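You operate a simulated robot arm through the tools that you are given. There is no shell and no other tool. Be economical: measure what you need, move in short steps, check, and stop when the job is done.

You run a simulated robot arm. Do the job below in one go: nothing can be reset, and whatever is moved stays where it is left.

JOB
Unlock the table and bring the yellow plate to the loading place.
Fine: lock pin into its cup, lever at DRIVE, drive off again. The guards stay shut.

It is judged by the outcome, as a careful person would: the job done as asked, and still so three seconds after it is handed in. It fails if anything else is knocked over, pushed out of place, dropped, spilled or broken.

ROBOT AND FRAMES
A 7-joint arm with a two-finger parallel gripper on a trunk, on a base that drives. Base frame: it is fixed to the floor where the robot stands at the start and does not move with it; the origin is under the middle of the robot, x ahead of it, y to its left, z up. Lengths are in m, angles in rad, forces in N, time in s.
With the tool pointing down near the work surface it reaches from about 0.2 to 0.74 m from the robot's upright axis, wherever it stands. Its first joint turns from -2.897 to 2.897 rad. Places, roughly: drive lever [0.7, 1.2, 0.7]; inside of the pin cup [0.6, 0.4, 0.8]. Payload 1.57 kg.
The TCP is the grasp point between the finger pads, 0.03 m short of the fingertips. In the tool frame z runs along the fingers and y along their closing line. The gripper opens to 0.11 m. The fingers are 0.024 m wide and 0.012 m thick; the gripper's body (0.048 by 0.112 m) begins 0.078 m behind the TCP.
Orientation is that of the tool frame in the base frame, as a unit quaternion [x, y, z, w]. With the fingers straight down and closing along the base's y, the tool's x points along the base's -x, its y along +y and its z along -z.

CONTROLS
- The arm moves only by the tool jog_arm. Its argument "increments" is a list of rows, each an object of numbers (a shift or turn left out is 0, a gripper value left out holds the last): "rx", "ry", "rz": the turn, a rotation vector about the base's x, y, z in rad; "x", "y", "z": the shift along the base's x, y, z in mm; "jaw": the closure, from 0 (fully open) to 1 (shut). In form: [{"rx": .., "ry": .., "rz": .., "x": .., "y": .., "z": .., "jaw": ..}, ...]. A call has 1 to 10 rows; each row shifts and turns the commanded pose from where the row before left it. Rows are played at 5 a second. More than 0.05 m and 0.15 rad between two rows, or a gripper value outside its range, and nothing of the call is played. A pose out of reach is approached as far as the arm can. The call stops where the force on the tool passes 40 N (or 10 N more than at its start, if that is more) or the arm is blocked; 0.2 s more then pass. Each finger travels about 0.045 m/s and halts on what it meets, pressing with about 25 N; the grip force reading is that of the motor and also rises with nothing between the fingers. The clock runs only during rows and for 0.2 s after the last one: add rows that do not move to give the fingers time. The reply holds the time, the measured pose of the TCP, the force on the tool along the base axes, the opening and the grip force, in the units named above and with some noise, with the torque about the TCP (base axes, N m) and any sound that the robot's microphone picked up.
- Cameras (640 x 400 px; columns grow to the right, rows downward): "scene" is now at [0.0178, 0.1709, 1.5256]; the picture's right is [0.20, -0.98, 0.00], its down [-0.74, -0.15, -0.66] and it looks along [0.65, 0.13, -0.75] (base axes); focal length 269 px, centre (320, 200). "wrist" rides on the gripper at [0.07, 0.016, -0.141] in the tool frame; the picture's right is [-0.23, 0.97, 0.00], its down [-0.86, -0.20, -0.48] and it looks along [-0.47, -0.11, 0.88] (tool axes); focal length 222 px, centre (320, 200). There is no depth. A picture from a camera that has moved, and an enlarged one, comes with that camera's place and axes in the base frame and with its lens.
- capture(camera): a new picture of that camera. The clock stands still meanwhile.
- lift_body(by): slides the trunk up (or, below 0, down) by that many m; the arm and the scene camera ride with it, the base frame stays. It gives what a move gives, with no picture.
- drive_base(legs): drives the robot by 1 to 6 legs, each [ahead, turn to the left] in m and rad, along the robot's own axes; the way and the turn of a leg run together, so that a leg with both is an arc; at most 1.5 m and 3.142 rad a leg. The arm and the cameras ride along, it lands a little off, and it stops where it bumps. It gives what a move gives.
- aim_head(pan, tilt): turns the head with the scene camera to pan (to the left, within 2.705 rad either way) and tilt (down, from -0.506 to 1.204), counted from straight ahead of the robot. It gives what a move gives.
- enlarge(camera, box): a new picture of the part [left, top, right, bottom] of that camera's present view, enlarged. The clock stands still meanwhile.
- close_job(): hands the job in; it is judged then, once.

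Go step by step. Nothing tells you exact positions but the pictures and the camera data: compare them with the known pose of the tool, close in by small moves and look again before you grip or let go. The budget is 120 turns and 78 pictures, counting those below and the enlarged ones. Unless the task says otherwise, let go and move clear before handing in, and close with one line.

The tools are called after ">>>" by a JSON object that holds its "method" and its "body". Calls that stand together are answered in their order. jog_arm: Moves the arm, as the interface text tells. Its arguments: {"type":"object","properties":{"increments":{"type":"array","items":{"type":"object","properties":{"rx":{"type":"number"},"ry":{"type":"number"},"rz":{"type":"number"},"x":{"type":"number"},"y":{"type":"number"},"z":{"type":"number"},"jaw":{"type":"number"}}}}},"required":["increments"]} The other tools are called the same way: lift_body (by) slides the trunk up or down; drive_base (legs) drives the base; aim_head (pan, tilt) turns the head that bears the scene camera; capture (camera) takes a picture; enlarge (camera, box) takes an enlarged picture of a part of a camera's view; close_job () hands the job in.

At the start:

```text
time: 0.0
tcp_pos: [0.3891, 0.2265, 1.1639]
tool_rot: [0.0, 1.0, 0.0, 0.0]
ft_force: [0.2, 0.2, 0.2]
wrist_torque: [-0.01, 0.01, 0.02]
finger_gap: 0.11
finger_force: 0.1
trunk travel left (down, up): [-0.467, 0.123]
robot x, y, heading: [0.0017, 0.0025, 0.004]
head pan, tilt: [0.197, 0.848]
```

scene: 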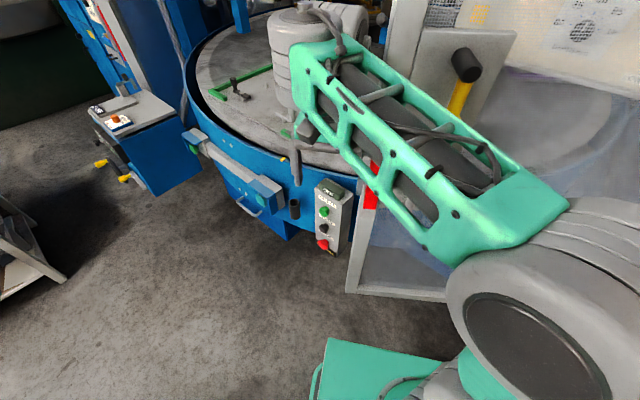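
wrist: 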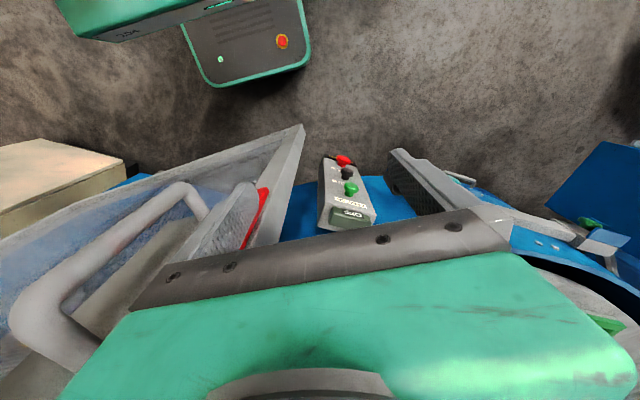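

I see a round indexing table with a blue rim, a small control box, a blue stand with a lever at the left and guards at the right. I'll look around before touching anything.

>>> {"method": "enlarge", "body": {"camera": "scene", "box": [60, 60, 360, 260]}}

>>> {"method": "aim_head", "body": {"pan": 0.7, "tilt": 0.6}}

>>> {"method": "capture", "body": {"camera": "scene"}}

```text
2.00 times, centred on (210, 160) of scene
camera zoom: at [0.0178, 0.1709, 1.5256], right [0.2, -0.98, 0.0], down [-0.74, -0.15, -0.66], along [0.65, 0.13, -0.75], focal length 538 px, centre (540, 280)
```

zoom: 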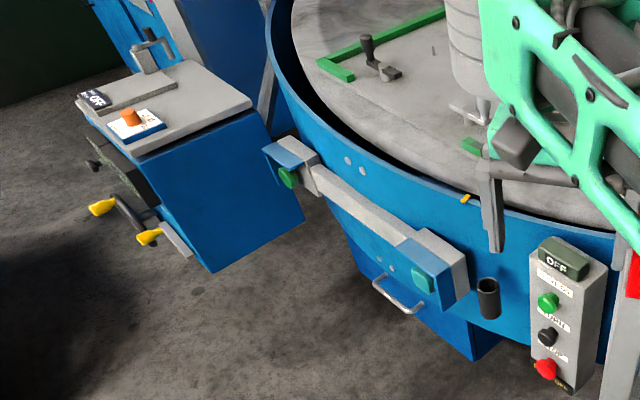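

```text
time: 0.9
tcp_pos: [0.3894, 0.2277, 1.1648]
tool_rot: [0.0, 1.0, 0.001, 0.0]
ft_force: [-0.1, -0.3, 0.3]
wrist_torque: [-0.01, 0.02, 0.02]
finger_gap: 0.11
finger_force: 0.0
trunk travel left (down, up): [-0.467, 0.123]
robot x, y, heading: [-0.001, 0.0018, -0.002]
head pan, tilt: [0.7, 0.6]
```

```text
74 pictures are left
camera scene: at [0.0086, 0.2125, 1.5463], right [0.64, -0.77, 0.0], down [-0.43, -0.36, -0.82], along [0.63, 0.53, -0.57], focal length 269 px, centre (320, 200)
```

scene: 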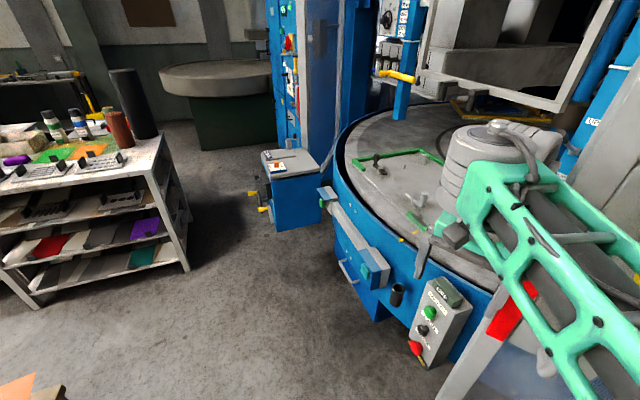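

The arm hides part of the table. I'll look closer at the table and the cup/pin area.

>>> {"method": "enlarge", "body": {"camera": "scene", "box": [320, 60, 600, 235]}}

>>> {"method": "enlarge", "body": {"camera": "scene", "box": [300, 180, 500, 305]}}

>>> {"method": "enlarge", "body": {"camera": "scene", "box": [230, 130, 350, 230]}}

```text
2.29 times, centred on (460, 148) of scene
camera zoom: at [0.0086, 0.2125, 1.5463], right [0.64, -0.77, 0.0], down [-0.43, -0.36, -0.82], along [0.63, 0.53, -0.57], focal length 615 px, centre (0, 320)
```

zoom: 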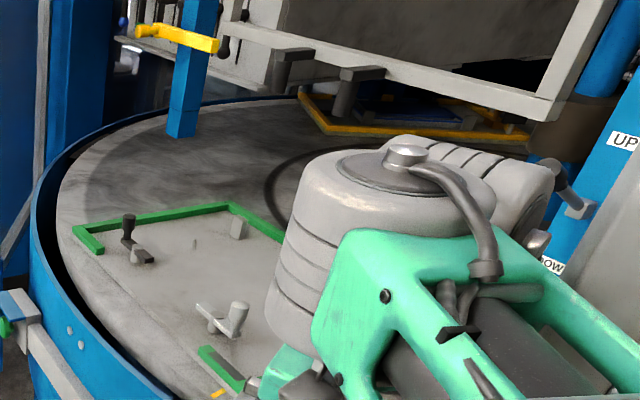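

```text
3.20 times, centred on (400, 242) of scene
camera zoom: at [0.0086, 0.2125, 1.5463], right [0.64, -0.77, 0.0], down [-0.43, -0.36, -0.82], along [0.63, 0.53, -0.57], focal length 860 px, centre (64, 64)
```

zoom: 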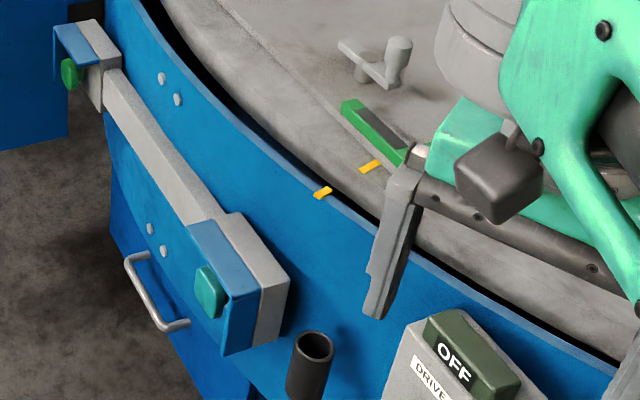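

```text
4.00 times, centred on (290, 180) of scene
camera zoom: at [0.0086, 0.2125, 1.5463], right [0.64, -0.77, 0.0], down [-0.43, -0.36, -0.82], along [0.63, 0.53, -0.57], focal length 1076 px, centre (440, 280)
```

zoom: 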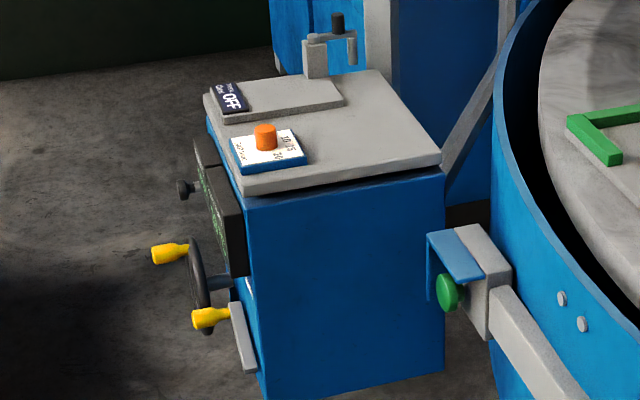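

The arm still blocks the right part. I'll look right before moving it.

>>> {"method": "aim_head", "body": {"pan": -0.4, "tilt": 0.5}}

>>> {"method": "capture", "body": {"camera": "scene"}}

>>> {"method": "aim_head", "body": {"pan": 0.4, "tilt": 0.2}}

>>> {"method": "capture", "body": {"camera": "scene"}}

```text
time: 2.3
tcp_pos: [0.388, 0.2256, 1.1643]
tool_rot: [0.0, 1.0, 0.0, 0.0]
ft_force: [0.4, 0.6, 0.7]
wrist_torque: [0.01, -0.02, -0.01]
finger_gap: 0.1106
finger_force: 0.1
trunk travel left (down, up): [-0.467, 0.123]
robot x, y, heading: [-0.002, 0.0007, 0.004]
head pan, tilt: [-0.4, 0.499]
```

```text
70 pictures are left
camera scene: at [0.0248, 0.1203, 1.5555], right [-0.39, -0.92, 0.0], down [-0.44, 0.19, -0.88], along [0.81, -0.34, -0.48], focal length 269 px, centre (320, 200)
```

scene: 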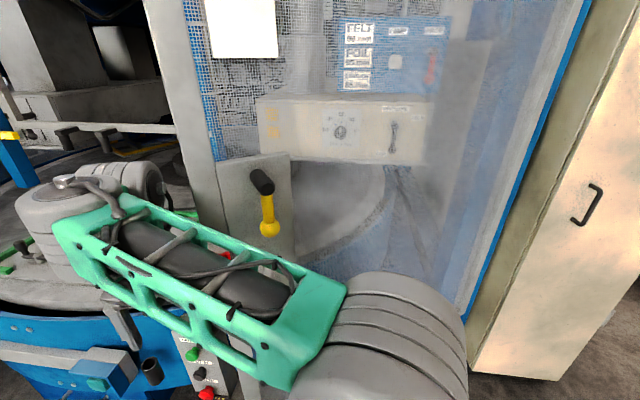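

```text
time: 3.4
tcp_pos: [0.3891, 0.2256, 1.1637]
tool_rot: [0.0, 1.0, 0.0, 0.0]
ft_force: [0.7, 0.7, -0.2]
wrist_torque: [-0.01, -0.01, -0.01]
finger_gap: 0.1102
finger_force: 0.0
trunk travel left (down, up): [-0.467, 0.123]
robot x, y, heading: [-0.0004, -0.006, 0.001]
head pan, tilt: [0.4, 0.201]
```

```text
69 pictures are left
camera scene: at [0.0269, 0.1918, 1.5831], right [0.39, -0.92, 0.0], down [-0.18, -0.08, -0.98], along [0.9, 0.38, -0.2], focal length 269 px, centre (320, 200)
```

scene: 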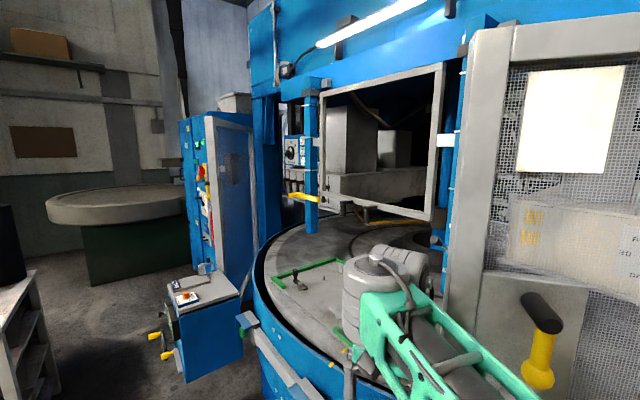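

Next I read the cabinet's top and the control box labels.

>>> {"method": "enlarge", "body": {"camera": "scene", "box": [150, 255, 250, 355]}}

>>> {"method": "enlarge", "body": {"camera": "scene", "box": [250, 190, 450, 315]}}

>>> {"method": "aim_head", "body": {"pan": 0.1, "tilt": 0.95}}

>>> {"method": "capture", "body": {"camera": "scene"}}

```text
4.00 times, centred on (200, 305) of scene
camera zoom: at [0.0269, 0.1918, 1.5831], right [0.39, -0.92, 0.0], down [-0.18, -0.08, -0.98], along [0.9, 0.38, -0.2], focal length 1076 px, centre (800, -220)
```

zoom: 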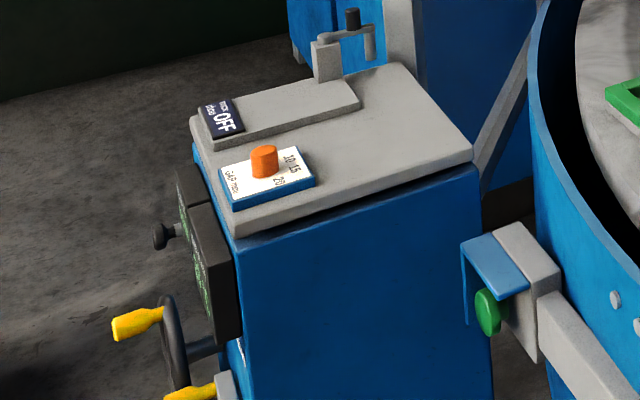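

```text
3.20 times, centred on (350, 252) of scene
camera zoom: at [0.0269, 0.1918, 1.5831], right [0.39, -0.92, 0.0], down [-0.18, -0.08, -0.98], along [0.9, 0.38, -0.2], focal length 860 px, centre (224, 32)
```

zoom: 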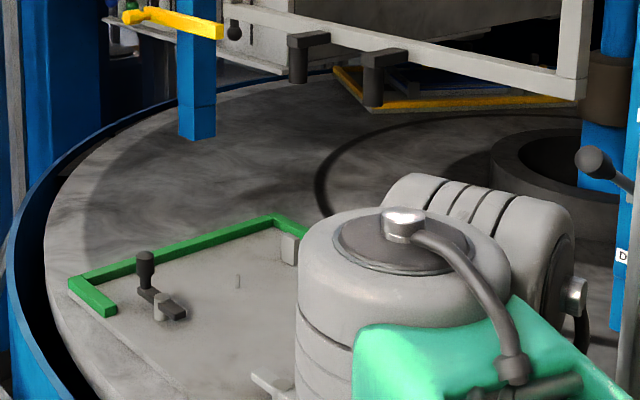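

```text
time: 4.5
tcp_pos: [0.3887, 0.2266, 1.1637]
tool_rot: [0.0, 1.0, 0.0, 0.0]
ft_force: [-0.1, 0.1, 0.3]
wrist_torque: [0.01, -0.04, -0.01]
finger_gap: 0.1098
finger_force: 0.0
trunk travel left (down, up): [-0.467, 0.123]
robot x, y, heading: [0.0023, 0.0012, -0.004]
head pan, tilt: [0.099, 0.949]
```

```text
66 pictures are left
camera scene: at [0.0134, 0.1629, 1.518], right [0.1, -0.99, 0.0], down [-0.81, -0.08, -0.58], along [0.58, 0.06, -0.81], focal length 269 px, centre (320, 200)
```

scene: 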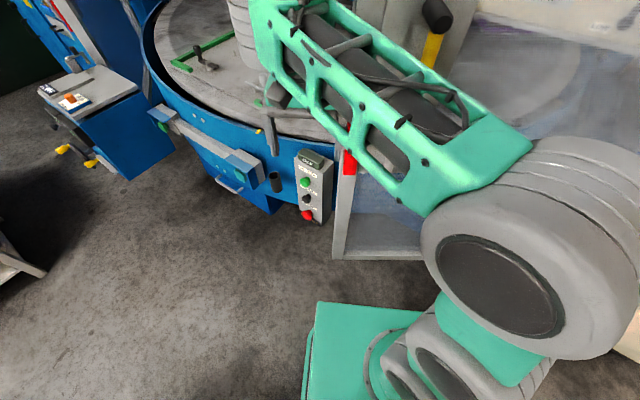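

The guard frame stands at x≈0.7, so the right side nearer than that is free; I'll swing the tool to the right to clear the view.

>>> {"method": "jog_arm", "body": {"increments": [{"y": -48}, {"y": -48}, {"y": -48}, {"y": -48}, {"y": -48}, {"y": -48}, {"y": -48}, {"y": -48}, {"y": -48}, {"y": -48}]}}

>>> {"method": "aim_head", "body": {"pan": 0.35, "tilt": 0.7}}

>>> {"method": "capture", "body": {"camera": "scene"}}

```text
time: 5.0
tcp_pos: [0.3866, 0.1726, 1.1628]
tool_rot: [-0.018, 1.0, 0.001, -0.001]
ft_force: [-1.6, 11.4, 2.1]
wrist_torque: [-1.44, -0.19, 0.55]
finger_gap: 0.11
finger_force: 0.0
trunk travel left (down, up): [-0.467, 0.123]
robot x, y, heading: [-0.0013, -0.0014, 0.007]
head pan, tilt: [0.099, 0.949]
stopped in row 2: the force on the tool passed its limit at 83 N (the readings are from after the stop); the commanded pose is now the measured one
```

```text
time: 5.8
tcp_pos: [0.3872, 0.172, 1.1635]
tool_rot: [-0.015, 1.0, 0.0, -0.002]
ft_force: [0.8, 7.3, 2.1]
wrist_torque: [-0.85, 0.04, 0.35]
finger_gap: 0.1099
finger_force: 0.0
trunk travel left (down, up): [-0.467, 0.123]
robot x, y, heading: [0.003, -0.0015, -0.002]
head pan, tilt: [0.351, 0.7]
```

```text
65 pictures are left
camera scene: at [0.0205, 0.186, 1.5375], right [0.34, -0.94, 0.0], down [-0.61, -0.22, -0.76], along [0.72, 0.26, -0.64], focal length 269 px, centre (320, 200)
```

scene: 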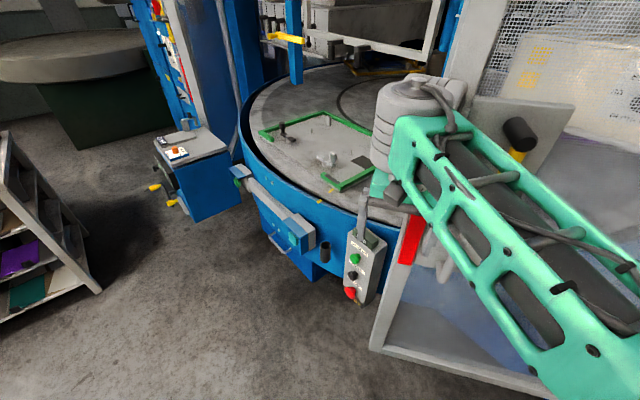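

The tool met something on its right. I'll back off a little and look with the wrist camera.

>>> {"method": "jog_arm", "body": {"increments": [{"y": 15}]}}

>>> {"method": "capture", "body": {"camera": "wrist"}}

>>> {"method": "enlarge", "body": {"camera": "scene", "box": [310, 60, 570, 320]}}

```text
time: 6.2
tcp_pos: [0.3876, 0.1866, 1.1629]
tool_rot: [-0.014, 1.0, 0.001, -0.001]
ft_force: [0.0, 0.2, 0.2]
wrist_torque: [-0.02, 0.01, -0.01]
finger_gap: 0.1101
finger_force: 0.2
trunk travel left (down, up): [-0.467, 0.123]
robot x, y, heading: [-0.0003, -0.0042, 0.002]
head pan, tilt: [0.351, 0.7]
```

```text
64 pictures are left
camera wrist: at [0.3154, 0.1993, 1.3033], right [0.2, 0.98, 0.0], down [0.86, -0.17, 0.48], along [0.47, -0.09, -0.88], focal length 222 px, centre (320, 200)
```

wrist: 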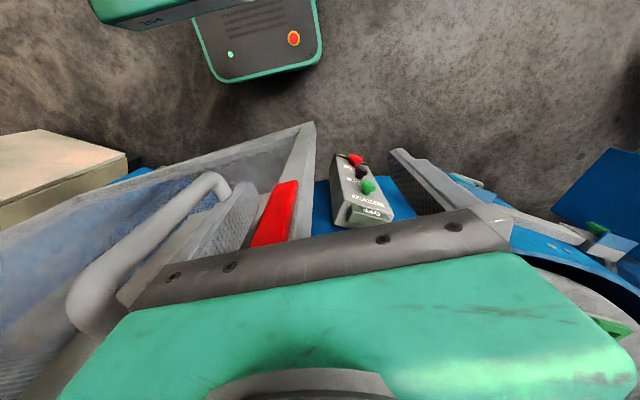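

```text
1.54 times, centred on (440, 190) of scene
camera zoom: at [0.0206, 0.1852, 1.5377], right [0.34, -0.94, 0.0], down [-0.6, -0.22, -0.76], along [0.72, 0.26, -0.64], focal length 414 px, centre (135, 215)
```

zoom: 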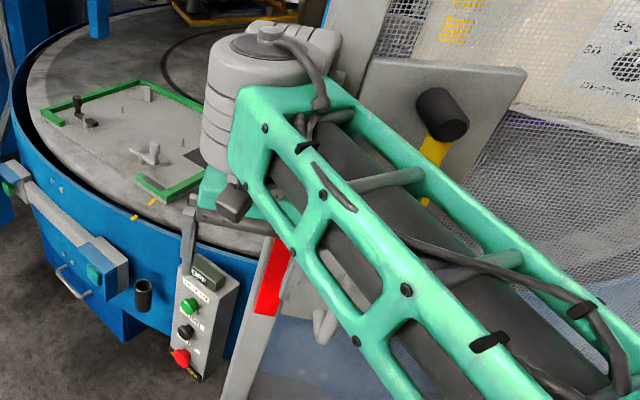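

A grey tube handle on the guard sticks out to about (0.37, 0.09, 1.12); the finger touched it. I'll pull back in x first, then swing right.

>>> {"method": "jog_arm", "body": {"increments": [{"x": -30, "y": 20}, {"x": -40}, {"x": -40}, {"y": -45}, {"y": -45}, {"y": -45}, {"y": -45}, {"y": -45}, {"y": -45}, {"y": -45}]}}

>>> {"method": "capture", "body": {"camera": "scene"}}

```text
time: 8.4
tcp_pos: [0.2756, -0.1102, 1.1638]
tool_rot: [-0.016, 1.0, 0.002, 0.0]
ft_force: [-0.2, 0.2, 0.5]
wrist_torque: [-0.02, -0.05, -0.01]
finger_gap: 0.1098
finger_force: 0.0
out of reach, approached as far as the arm can: row 6, 7
trunk travel left (down, up): [-0.467, 0.123]
robot x, y, heading: [-0.0032, 0.0001, 0.005]
head pan, tilt: [0.351, 0.7]
```

```text
62 pictures are left
camera scene: at [0.0206, 0.1844, 1.5378], right [0.35, -0.94, 0.0], down [-0.6, -0.22, -0.76], along [0.72, 0.26, -0.64], focal length 269 px, centre (320, 200)
```

scene: 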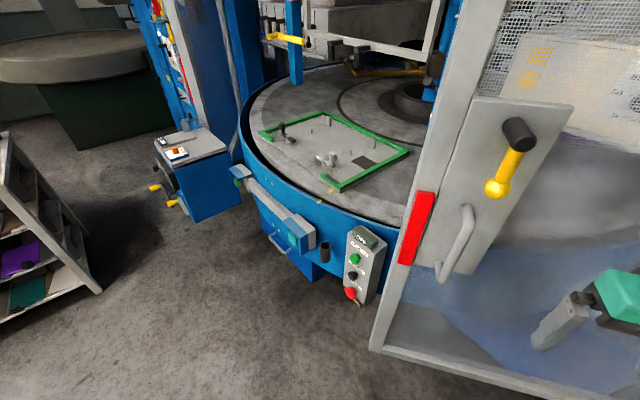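

The view is now clear. I'll zoom on the table, the box, and the cabinet.

>>> {"method": "enlarge", "body": {"camera": "scene", "box": [240, 90, 420, 210]}}

>>> {"method": "enlarge", "body": {"camera": "scene", "box": [290, 170, 410, 310]}}

>>> {"method": "enlarge", "body": {"camera": "scene", "box": [130, 110, 230, 220]}}

>>> {"method": "enlarge", "body": {"camera": "scene", "box": [240, 0, 460, 130]}}

```text
3.33 times, centred on (330, 150) of scene
camera zoom: at [0.0206, 0.1844, 1.5378], right [0.35, -0.94, 0.0], down [-0.6, -0.22, -0.76], along [0.72, 0.26, -0.64], focal length 896 px, centre (287, 367)
```

zoom: 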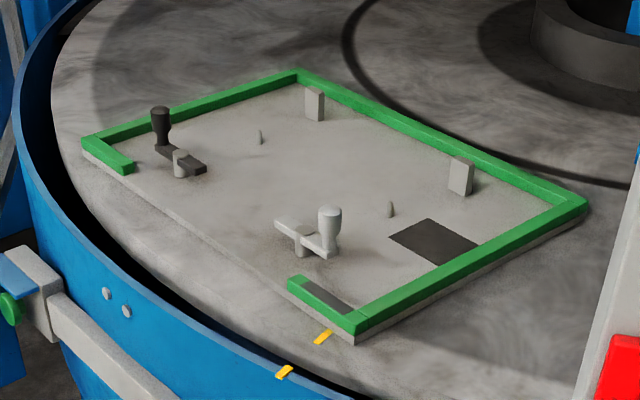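

```text
2.86 times, centred on (350, 240) of scene
camera zoom: at [0.0206, 0.1844, 1.5378], right [0.35, -0.94, 0.0], down [-0.6, -0.22, -0.76], along [0.72, 0.26, -0.64], focal length 768 px, centre (234, 86)
```

zoom: 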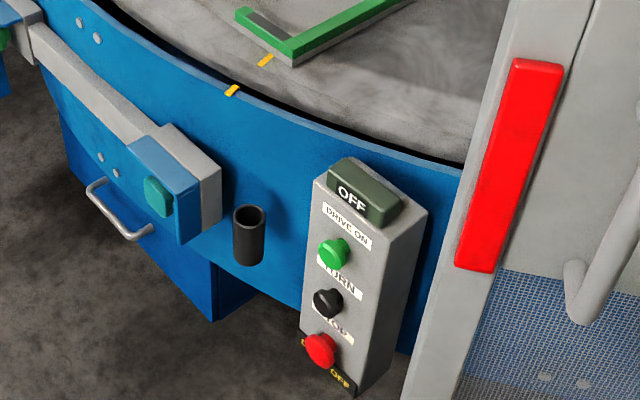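

```text
3.64 times, centred on (180, 165) of scene
camera zoom: at [0.0206, 0.1844, 1.5378], right [0.35, -0.94, 0.0], down [-0.6, -0.22, -0.76], along [0.72, 0.26, -0.64], focal length 978 px, centre (829, 327)
```

zoom: 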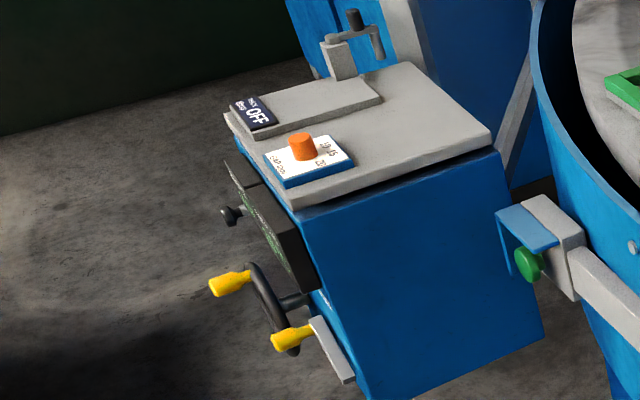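

```text
2.91 times, centred on (350, 65) of scene
camera zoom: at [0.0206, 0.1844, 1.5378], right [0.35, -0.94, 0.0], down [-0.6, -0.22, -0.76], along [0.72, 0.26, -0.64], focal length 782 px, centre (233, 593)
```

zoom: 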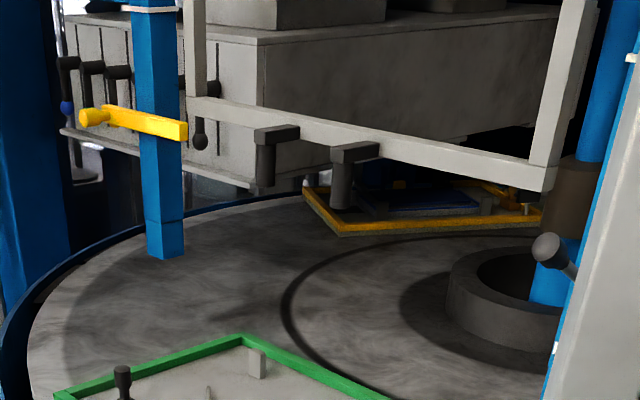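

I've found the control box (DRIVE ON / TURN / STOP‑OFF) and the cup, but not the lock pin yet. I'll look through the door and along the left rim.

>>> {"method": "enlarge", "body": {"camera": "scene", "box": [400, 60, 640, 260]}}

>>> {"method": "aim_head", "body": {"pan": 1.2, "tilt": 0.6}}

>>> {"method": "capture", "body": {"camera": "scene"}}

```text
2.00 times, centred on (520, 160) of scene
camera zoom: at [0.0206, 0.1844, 1.5378], right [0.35, -0.94, 0.0], down [-0.6, -0.22, -0.76], along [0.72, 0.26, -0.64], focal length 538 px, centre (-80, 280)
```

zoom: 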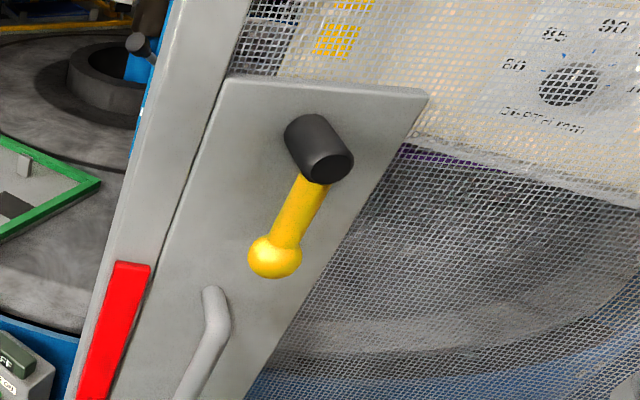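

```text
time: 9.5
tcp_pos: [0.2761, -0.1078, 1.1636]
tool_rot: [-0.016, 1.0, 0.001, -0.001]
ft_force: [-0.3, 0.1, 0.0]
wrist_torque: [-0.05, -0.02, 0.02]
finger_gap: 0.11
finger_force: 0.1
trunk travel left (down, up): [-0.467, 0.123]
robot x, y, heading: [0.0007, -0.0014, 0.003]
head pan, tilt: [1.201, 0.6]
```

```text
56 pictures are left
camera scene: at [-0.0274, 0.2379, 1.5464], right [0.93, -0.36, 0.0], down [-0.2, -0.53, -0.82], along [0.3, 0.77, -0.57], focal length 269 px, centre (320, 200)
```

scene: 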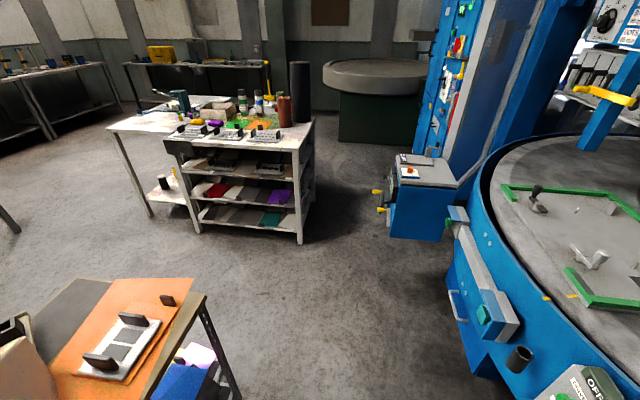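

Still no pin seen for sure. Zooming on the tower/cabinet and the near rim from this view.

>>> {"method": "enlarge", "body": {"camera": "scene", "box": [360, 120, 500, 250]}}

>>> {"method": "enlarge", "body": {"camera": "scene", "box": [480, 120, 640, 320]}}

```text
3.08 times, centred on (430, 185) of scene
camera zoom: at [-0.0274, 0.2379, 1.5464], right [0.93, -0.36, 0.0], down [-0.2, -0.53, -0.82], along [0.3, 0.77, -0.57], focal length 827 px, centre (-18, 246)
```

zoom: 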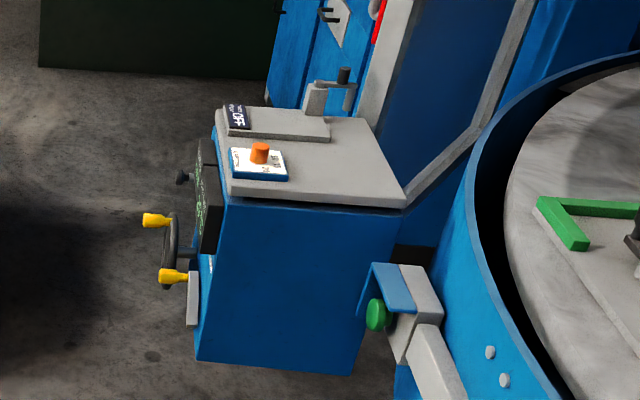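

```text
2.00 times, centred on (560, 220) of scene
camera zoom: at [-0.0274, 0.2379, 1.5464], right [0.93, -0.36, 0.0], down [-0.2, -0.53, -0.82], along [0.3, 0.77, -0.57], focal length 538 px, centre (-160, 160)
```

zoom: 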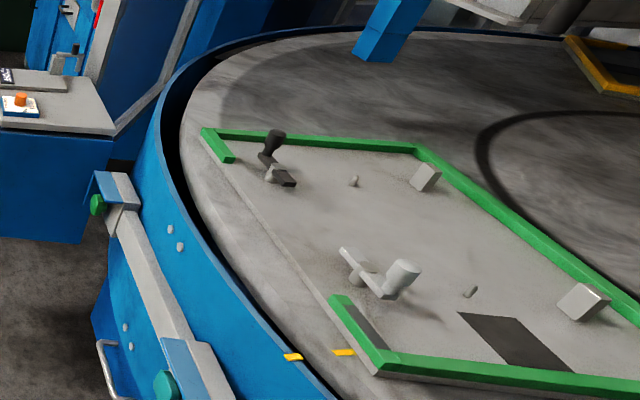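

I'll need to go left. Checking behind the robot before backing off.

>>> {"method": "aim_head", "body": {"pan": 2.5, "tilt": 0.8}}

>>> {"method": "capture", "body": {"camera": "scene"}}

```text
time: 11.0
tcp_pos: [0.2768, -0.1093, 1.1644]
tool_rot: [-0.016, 1.0, 0.001, -0.001]
ft_force: [-0.8, -0.4, 0.3]
wrist_torque: [-0.01, -0.02, 0.02]
finger_gap: 0.1101
finger_force: 0.0
trunk travel left (down, up): [-0.467, 0.123]
robot x, y, heading: [-0.0011, 0.0042, -0.001]
head pan, tilt: [2.499, 0.799]
```

```text
53 pictures are left
camera scene: at [-0.124, 0.2037, 1.5295], right [0.6, 0.8, 0.0], down [0.57, -0.43, -0.7], along [-0.56, 0.42, -0.72], focal length 269 px, centre (320, 200)
```

scene: 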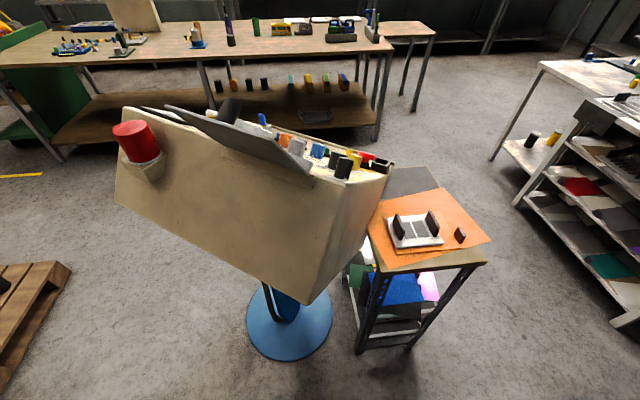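

The console and a small table are behind-left, but there is a corridor along the machine. I'll bring the hand back left-inside, turn left, and drive down the corridor.

>>> {"method": "jog_arm", "body": {"increments": [{"y": 45}, {"y": 45}, {"y": 45}, {"y": 45}, {"y": 45}, {"y": 45}, {"y": 30}]}}

>>> {"method": "drive_base", "body": {"legs": [[0, 1.4], [0.55, 0]]}}

>>> {"method": "aim_head", "body": {"pan": -0.5, "tilt": 0.7}}

>>> {"method": "capture", "body": {"camera": "scene"}}

```text
time: 12.6
tcp_pos: [0.2762, 0.1927, 1.1634]
tool_rot: [-0.015, 1.0, 0.002, 0.0]
ft_force: [0.0, -0.9, -0.3]
wrist_torque: [-0.02, 0.0, 0.0]
finger_gap: 0.1099
finger_force: 0.1
trunk travel left (down, up): [-0.467, 0.123]
robot x, y, heading: [-0.0032, -0.0004, 0.003]
head pan, tilt: [2.499, 0.799]
```

```text
time: 19.2
tcp_pos: [-0.0481, 0.8477, 1.1636]
tool_rot: [-0.655, 0.756, 0.0, -0.001]
ft_force: [0.5, -0.1, 0.5]
wrist_torque: [-0.01, -0.01, 0.01]
finger_gap: 0.1099
finger_force: 0.1
trunk travel left (down, up): [-0.467, 0.123]
robot x, y, heading: [0.0917, 0.5412, 1.4]
head pan, tilt: [2.499, 0.799]
```

```text
time: 21.8
tcp_pos: [-0.049, 0.8457, 1.1632]
tool_rot: [-0.655, 0.756, 0.0, -0.001]
ft_force: [-1.0, -0.4, -0.5]
wrist_torque: [-0.02, 0.01, 0.03]
finger_gap: 0.1102
finger_force: 0.1
trunk travel left (down, up): [-0.467, 0.123]
robot x, y, heading: [0.0941, 0.5428, 1.394]
head pan, tilt: [-0.499, 0.7]
```

```text
52 pictures are left
camera scene: at [-0.0162, 0.5753, 1.5378], right [0.78, -0.62, 0.0], down [-0.4, -0.51, -0.76], along [0.47, 0.6, -0.64], focal length 269 px, centre (320, 200)
```

scene: 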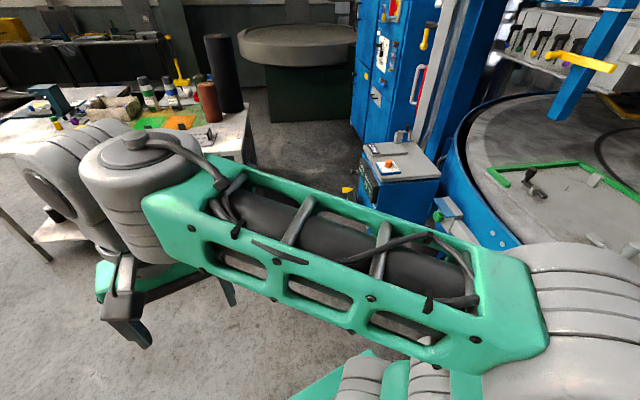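

The arm blocks the view toward the cabinet. I'll drive a little further and turn to face the cabinet and table.

>>> {"method": "drive_base", "body": {"legs": [[0.3, 0], [0, -0.95]]}}

>>> {"method": "aim_head", "body": {"pan": 0.3, "tilt": 0.7}}

>>> {"method": "capture", "body": {"camera": "scene"}}

```text
time: 25.5
tcp_pos: [0.1873, 1.1718, 1.1621]
tool_rot: [-0.42, 0.907, 0.0, -0.002]
ft_force: [0.2, -0.5, 0.4]
wrist_torque: [0.03, -0.02, -0.04]
finger_gap: 0.1099
finger_force: 0.0
trunk travel left (down, up): [-0.467, 0.123]
robot x, y, heading: [0.1409, 0.8372, 0.851]
head pan, tilt: [-0.499, 0.7]
stopped in leg 2: the robot was blocked; the commanded pose is now the measured one
```

```text
time: 26.6
tcp_pos: [0.1885, 1.1711, 1.1638]
tool_rot: [-0.42, 0.907, 0.001, -0.001]
ft_force: [-0.6, -0.3, -0.2]
wrist_torque: [0.02, 0.01, -0.02]
finger_gap: 0.11
finger_force: 0.0
trunk travel left (down, up): [-0.467, 0.123]
robot x, y, heading: [0.1467, 0.8354, 0.842]
head pan, tilt: [0.3, 0.7]
```

```text
51 pictures are left
camera scene: at [0.0259, 0.9728, 1.5378], right [0.91, -0.41, 0.0], down [-0.27, -0.59, -0.76], along [0.32, 0.7, -0.64], focal length 269 px, centre (320, 200)
```

scene: 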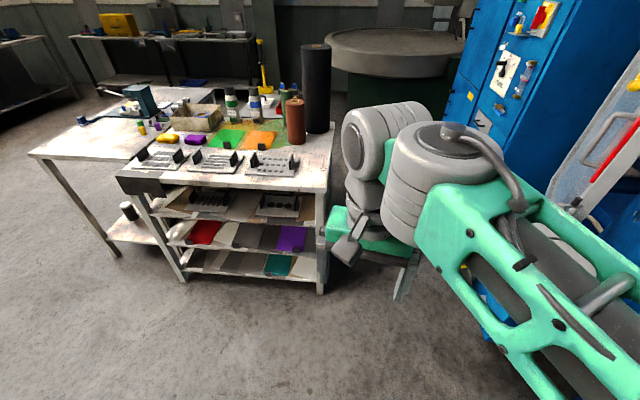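

The turn was blocked. I'll check what is near the robot's left rear before moving on.

>>> {"method": "aim_head", "body": {"pan": 2.0, "tilt": 1.15}}

>>> {"method": "capture", "body": {"camera": "scene"}}

```text
time: 28.3
tcp_pos: [0.1887, 1.1712, 1.1639]
tool_rot: [-0.42, 0.908, 0.0, -0.002]
ft_force: [0.0, -0.2, 0.7]
wrist_torque: [0.0, 0.04, 0.0]
finger_gap: 0.1103
finger_force: 0.0
trunk travel left (down, up): [-0.467, 0.123]
robot x, y, heading: [0.1415, 0.8375, 0.841]
head pan, tilt: [2.0, 1.15]
```

```text
50 pictures are left
camera scene: at [-0.0662, 0.913, 1.5047], right [0.29, 0.96, 0.0], down [0.87, -0.27, -0.41], along [-0.39, 0.12, -0.91], focal length 269 px, centre (320, 200)
```

scene: 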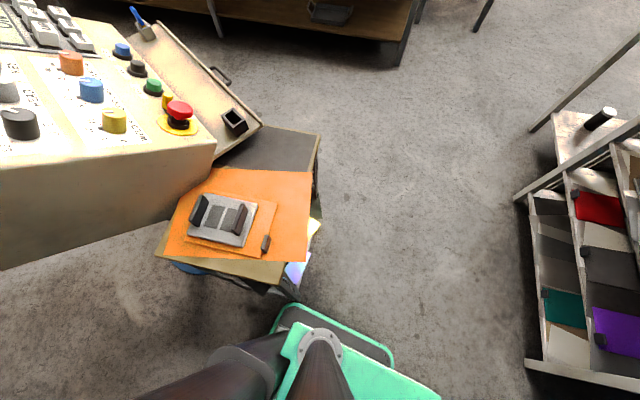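

The base touched the little table's leg, it seems; I'll ease off that and use the wrist camera to see the cabinet front.

>>> {"method": "drive_base", "body": {"legs": [[0, 0.15]]}}

>>> {"method": "capture", "body": {"camera": "wrist"}}

```text
time: 29.4
tcp_pos: [0.1374, 1.173, 1.1631]
tool_rot: [-0.488, 0.873, 0.0, -0.002]
ft_force: [-0.8, 0.1, -0.7]
wrist_torque: [-0.03, -0.03, -0.05]
finger_gap: 0.11
finger_force: 0.0
trunk travel left (down, up): [-0.467, 0.123]
robot x, y, heading: [0.1405, 0.8365, 0.991]
head pan, tilt: [2.0, 1.15]
```

```text
49 pictures are left
camera wrist: at [0.0853, 1.1221, 1.3039], right [-0.71, 0.7, 0.0], down [0.62, 0.62, 0.48], along [0.34, 0.34, -0.88], focal length 222 px, centre (320, 200)
```

wrist: 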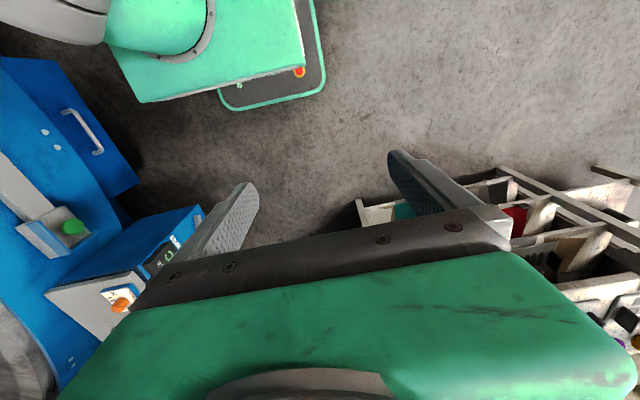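

The cabinet's panel faces roughly left toward the rack. I'll drive further down the corridor and turn to face it.

>>> {"method": "drive_base", "body": {"legs": [[0, 0.5], [0.4, 0], [0, -1.6]]}}

>>> {"method": "aim_head", "body": {"pan": 0.2, "tilt": 0.75}}

>>> {"method": "capture", "body": {"camera": "scene"}}

```text
time: 37.2
tcp_pos: [0.4729, 1.3928, 1.1649]
tool_rot: [0.042, 0.999, 0.0, -0.001]
ft_force: [-0.4, 0.2, -1.2]
wrist_torque: [-0.01, 0.03, -0.01]
finger_gap: 0.1101
finger_force: 0.0
trunk travel left (down, up): [-0.467, 0.123]
robot x, y, heading: [0.1754, 1.2346, -0.106]
head pan, tilt: [2.0, 1.15]
```

```text
time: 39.0
tcp_pos: [0.4715, 1.3937, 1.164]
tool_rot: [0.042, 0.999, 0.001, 0.0]
ft_force: [0.3, -0.3, 0.4]
wrist_torque: [-0.04, 0.01, 0.03]
finger_gap: 0.1102
finger_force: 0.1
trunk travel left (down, up): [-0.467, 0.123]
robot x, y, heading: [0.1785, 1.2352, -0.108]
head pan, tilt: [0.201, 0.75]
```

```text
48 pictures are left
camera scene: at [0.2154, 1.4034, 1.5335], right [0.09, -1.0, 0.0], down [-0.68, -0.06, -0.73], along [0.73, 0.07, -0.68], focal length 269 px, centre (320, 200)
```

scene: 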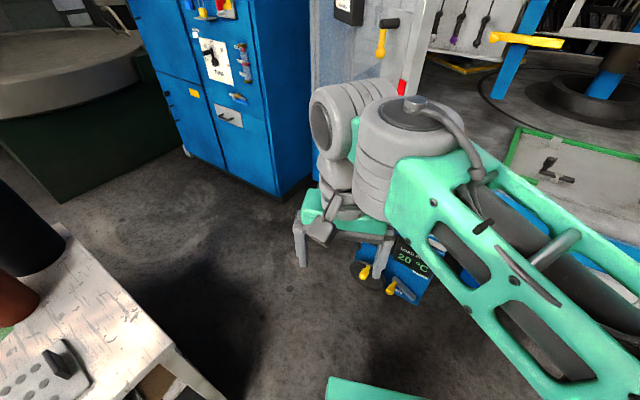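

The hand covers the cabinet panel. I'll retract it to the robot's right, as before.

>>> {"method": "jog_arm", "body": {"increments": [{"y": -45, "x": -5}, {"y": -45, "x": -5}, {"y": -45, "x": -5}, {"y": -45, "x": -5}, {"y": -45, "x": -5}, {"y": -45, "x": -5}, {"y": -40, "x": -5}]}}

>>> {"method": "capture", "body": {"camera": "scene"}}

```text
time: 40.6
tcp_pos: [0.4356, 1.0843, 1.1653]
tool_rot: [0.042, 0.999, 0.001, -0.001]
ft_force: [-0.1, 0.4, -0.4]
wrist_torque: [-0.02, 0.0, 0.01]
finger_gap: 0.11
finger_force: 0.0
trunk travel left (down, up): [-0.467, 0.123]
robot x, y, heading: [0.1764, 1.234, -0.103]
head pan, tilt: [0.201, 0.75]
```

```text
47 pictures are left
camera scene: at [0.2155, 1.403, 1.5335], right [0.09, -1.0, 0.0], down [-0.68, -0.06, -0.73], along [0.73, 0.07, -0.68], focal length 269 px, centre (320, 200)
```

scene: 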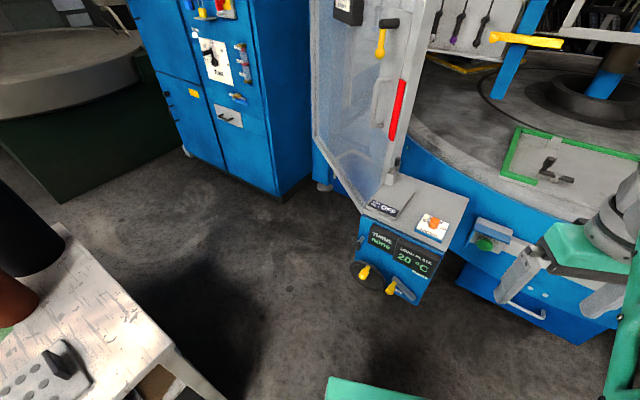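

Now I see the cabinet panel, another guard door, and a panel with lever on the tall blue cabinet. Zooming in on them.

>>> {"method": "enlarge", "body": {"camera": "scene", "box": [340, 170, 480, 310]}}

>>> {"method": "enlarge", "body": {"camera": "scene", "box": [140, 0, 280, 130]}}

>>> {"method": "enlarge", "body": {"camera": "scene", "box": [300, 0, 440, 190]}}

```text
2.86 times, centred on (410, 240) of scene
camera zoom: at [0.2155, 1.403, 1.5335], right [0.09, -1.0, 0.0], down [-0.68, -0.06, -0.73], along [0.73, 0.07, -0.68], focal length 768 px, centre (63, 86)
```

zoom: 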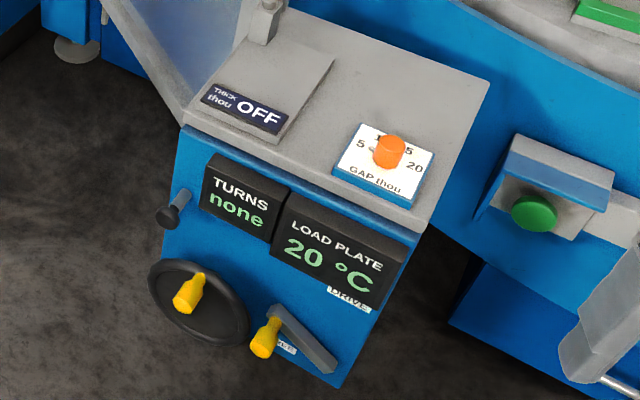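

```text
3.08 times, centred on (210, 65) of scene
camera zoom: at [0.2155, 1.403, 1.5335], right [0.09, -1.0, 0.0], down [-0.68, -0.06, -0.73], along [0.73, 0.07, -0.68], focal length 827 px, centre (658, 615)
```

zoom: 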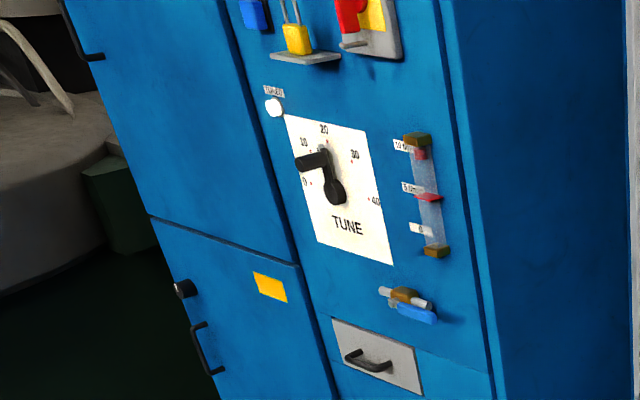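

```text
2.11 times, centred on (370, 95) of scene
camera zoom: at [0.2155, 1.403, 1.5335], right [0.09, -1.0, 0.0], down [-0.68, -0.06, -0.73], along [0.73, 0.07, -0.68], focal length 566 px, centre (215, 421)
```

zoom: 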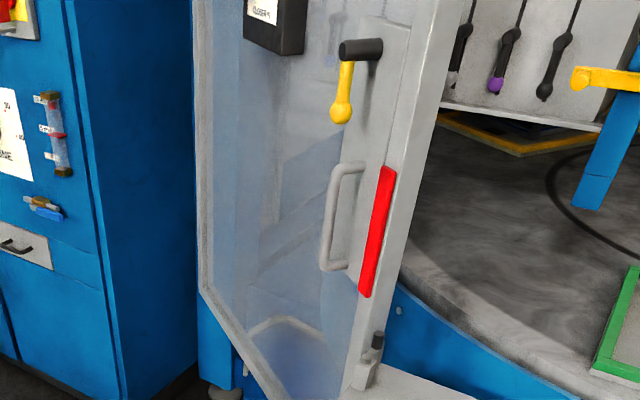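

The drive lever (yellow knob, dark arm) lies left-down, with the DRIVE label above its pivot. The knobbed item behind the cabinet top may be the lock pin; zooming there.

>>> {"method": "enlarge", "body": {"camera": "scene", "box": [360, 140, 440, 220]}}

>>> {"method": "aim_head", "body": {"pan": -0.35, "tilt": 0.55}}

>>> {"method": "capture", "body": {"camera": "scene"}}

```text
5.00 times, centred on (400, 180) of scene
camera zoom: at [0.2155, 1.403, 1.5335], right [0.09, -1.0, 0.0], down [-0.68, -0.06, -0.73], along [0.73, 0.07, -0.68], focal length 1344 px, centre (-80, 300)
```

zoom: 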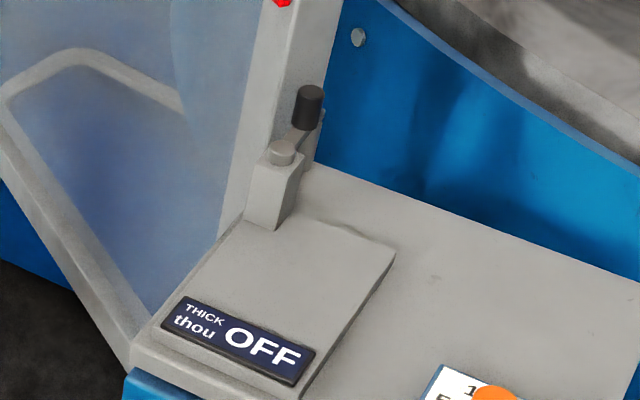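

```text
time: 41.5
tcp_pos: [0.4376, 1.0844, 1.1646]
tool_rot: [0.042, 0.999, 0.001, -0.002]
ft_force: [-0.6, -0.3, 0.0]
wrist_torque: [-0.02, 0.0, 0.01]
finger_gap: 0.1101
finger_force: 0.1
trunk travel left (down, up): [-0.467, 0.123]
robot x, y, heading: [0.1741, 1.234, -0.106]
head pan, tilt: [-0.351, 0.55]
```

```text
42 pictures are left
camera scene: at [0.2134, 1.3559, 1.5509], right [-0.44, -0.9, 0.0], down [-0.47, 0.23, -0.85], along [0.77, -0.38, -0.52], focal length 269 px, centre (320, 200)
```

scene: 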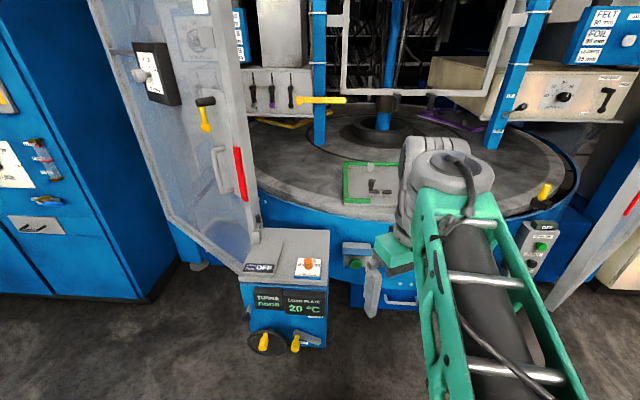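

There's a yellow-handled pin on the rim just right of the control box — likely the lock pin. Zooming.

>>> {"method": "enlarge", "body": {"camera": "scene", "box": [490, 160, 620, 290]}}

```text
3.08 times, centred on (555, 225) of scene
camera zoom: at [0.2134, 1.3559, 1.5509], right [-0.44, -0.9, 0.0], down [-0.47, 0.23, -0.85], along [0.77, -0.38, -0.52], focal length 827 px, centre (-403, 123)
```

zoom: 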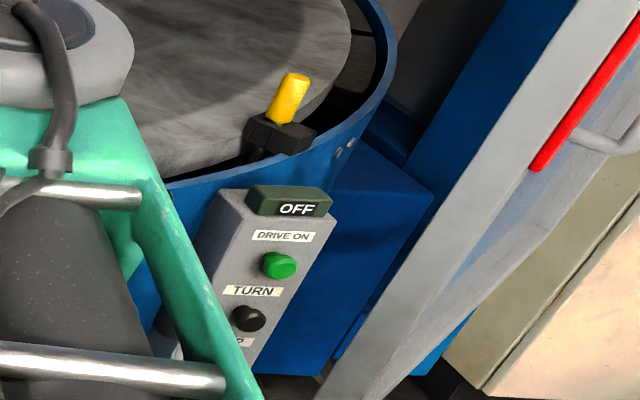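

The lock pin (yellow handle) sits in a bracket on the rim near (0.66, 0.13, 0.95). The drive lever knob triangulates to (0.69, 1.21, 0.69), with DRIVE up and to the right of its pivot. Since I'm here, I'll do the lever first: turn and tilt the tool toward the panel with jaws closed and look.

>>> {"method": "jog_arm", "body": {"increments": [{"y": 40, "z": -20, "rz": -0.115, "jaw": 1}, {"y": 40, "z": -20, "rz": -0.115}, {"y": 40, "z": -20, "rz": -0.115}, {"y": 40, "z": -20, "rz": -0.115}, {"y": 30, "z": -30, "rx": -0.073, "ry": -0.12}, {"z": -30, "rx": -0.073, "ry": -0.12}, {"z": -30, "rx": -0.073, "ry": -0.12}, {"z": -30, "rx": -0.073, "ry": -0.12}, {"z": -20, "x": 20, "rx": -0.073, "ry": -0.12}, {}]}}

>>> {"method": "capture", "body": {"camera": "wrist"}}

```text
time: 42.6
tcp_pos: [0.4359, 1.2024, 1.0406]
tool_rot: [0.366, 0.927, -0.037, -0.079]
ft_force: [-1.3, 0.2, 0.4]
wrist_torque: [-0.03, -0.03, -0.01]
finger_gap: 0.0165
finger_force: 0.5
trunk travel left (down, up): [-0.467, 0.123]
robot x, y, heading: [0.1746, 1.2384, -0.105]
head pan, tilt: [-0.351, 0.55]
stopped in row 5: the arm was blocked; the commanded pose is now the measured one
```

```text
40 pictures are left
camera wrist: at [0.4191, 1.2626, 1.1848], right [0.82, 0.56, -0.15], down [0.56, -0.72, 0.4], along [0.11, -0.41, -0.91], focal length 222 px, centre (320, 200)
```

wrist: 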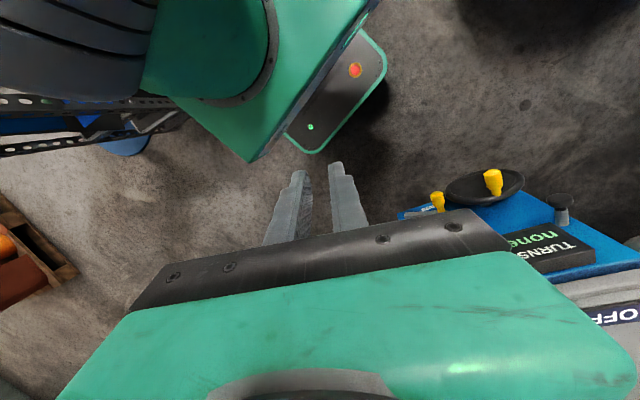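

The arm was blocked, probably too close in to its own trunk (joint limits). I'll move outward first, then redo the orientation.

>>> {"method": "jog_arm", "body": {"increments": [{"x": 35, "z": 10}, {"x": 35}, {"x": 35}, {}]}}

```text
time: 43.6
tcp_pos: [0.5416, 1.2008, 1.0565]
tool_rot: [0.366, 0.927, -0.036, -0.073]
ft_force: [1.6, 0.0, 0.1]
wrist_torque: [0.01, 0.02, -0.05]
finger_gap: 0.0
finger_force: 21.3
trunk travel left (down, up): [-0.467, 0.123]
robot x, y, heading: [0.1768, 1.2343, -0.103]
head pan, tilt: [-0.351, 0.55]
```

Now restoring yaw and tilting toward the panel while further out.

>>> {"method": "jog_arm", "body": {"increments": [{"rz": 0.1, "y": 25}, {"rz": 0.1, "y": 25}, {"rx": 0.1, "ry": -0.062, "y": 30}, {"rx": -0.074, "ry": -0.122}, {"rx": -0.074, "ry": -0.122}, {"rx": -0.074, "ry": -0.122}, {"rx": -0.074, "ry": -0.122}, {"rx": -0.074, "ry": -0.122}, {}]}}

>>> {"method": "capture", "body": {"camera": "wrist"}}

```text
time: 45.6
tcp_pos: [0.5411, 1.2819, 1.0559]
tool_rot: [0.256, 0.919, -0.081, 0.287]
ft_force: [0.7, 0.0, 0.2]
wrist_torque: [0.03, 0.0, 0.01]
finger_gap: 0.0002
finger_force: 21.9
trunk travel left (down, up): [-0.467, 0.123]
robot x, y, heading: [0.1728, 1.2359, -0.106]
head pan, tilt: [-0.351, 0.55]
```

```text
39 pictures are left
camera wrist: at [0.4303, 1.3669, 1.1312], right [0.67, 0.74, 0.13], down [0.27, -0.39, 0.88], along [0.7, -0.55, -0.46], focal length 222 px, centre (320, 200)
```

wrist: 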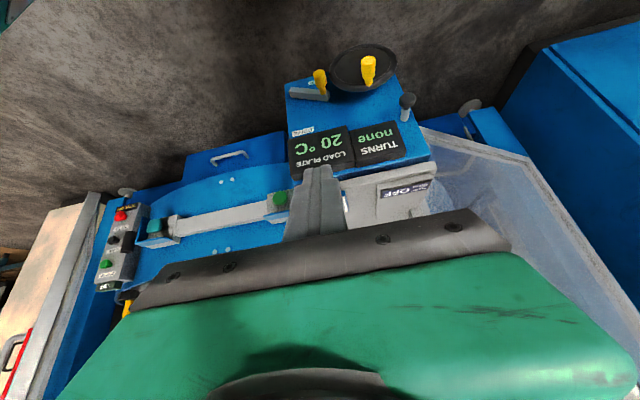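

Now the wrist camera faces the panel (upside-down). Enlarging the lever.

>>> {"method": "enlarge", "body": {"camera": "wrist", "box": [270, 40, 430, 160]}}

```text
3.33 times, centred on (350, 100) of wrist
camera zoom: at [0.4303, 1.3669, 1.1312], right [0.67, 0.74, 0.13], down [0.27, -0.39, 0.88], along [0.7, -0.55, -0.46], focal length 740 px, centre (220, 533)
```

zoom: 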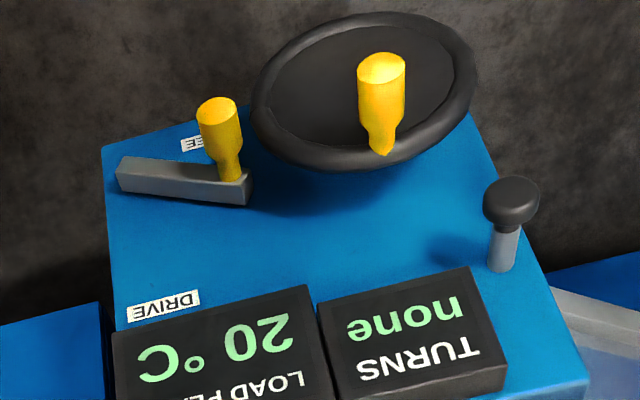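

The lever pivots at its right end; the knob is at left, pointing a bit above horizontal, labels FREE below and DRIVE above. I'll grip the knob (fingers left and right of it) and swing it up; first to a staging point.

>>> {"method": "jog_arm", "body": {"increments": [{"x": 16.5, "y": -6.5, "z": -45, "jaw": 0.42}, {"x": 16.5, "y": -6.5, "z": -45}, {"x": 16.5, "y": -6.5, "z": -45}, {"x": 16.5, "y": -6.5, "z": -45}, {"x": 16.5, "y": -6.5, "z": -45}, {"x": 16.5, "y": -6.5, "z": -43}, {}]}}

>>> {"method": "enlarge", "body": {"camera": "wrist", "box": [180, 0, 500, 240]}}

```text
time: 47.2
tcp_pos: [0.64, 1.2426, 0.7866]
tool_rot: [0.258, 0.919, -0.081, 0.287]
ft_force: [0.0, 1.0, -0.2]
wrist_torque: [-0.05, 0.02, 0.01]
finger_gap: 0.0637
finger_force: 0.1
trunk travel left (down, up): [-0.467, 0.123]
robot x, y, heading: [0.1763, 1.2333, -0.109]
head pan, tilt: [-0.351, 0.55]
```

```text
1.67 times, centred on (340, 120) of wrist
camera zoom: at [0.5288, 1.3273, 0.8624], right [0.67, 0.73, 0.13], down [0.27, -0.39, 0.88], along [0.7, -0.55, -0.46], focal length 370 px, centre (287, 333)
```

zoom: 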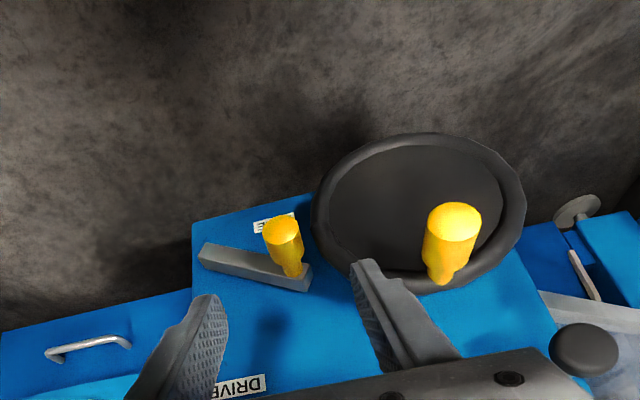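

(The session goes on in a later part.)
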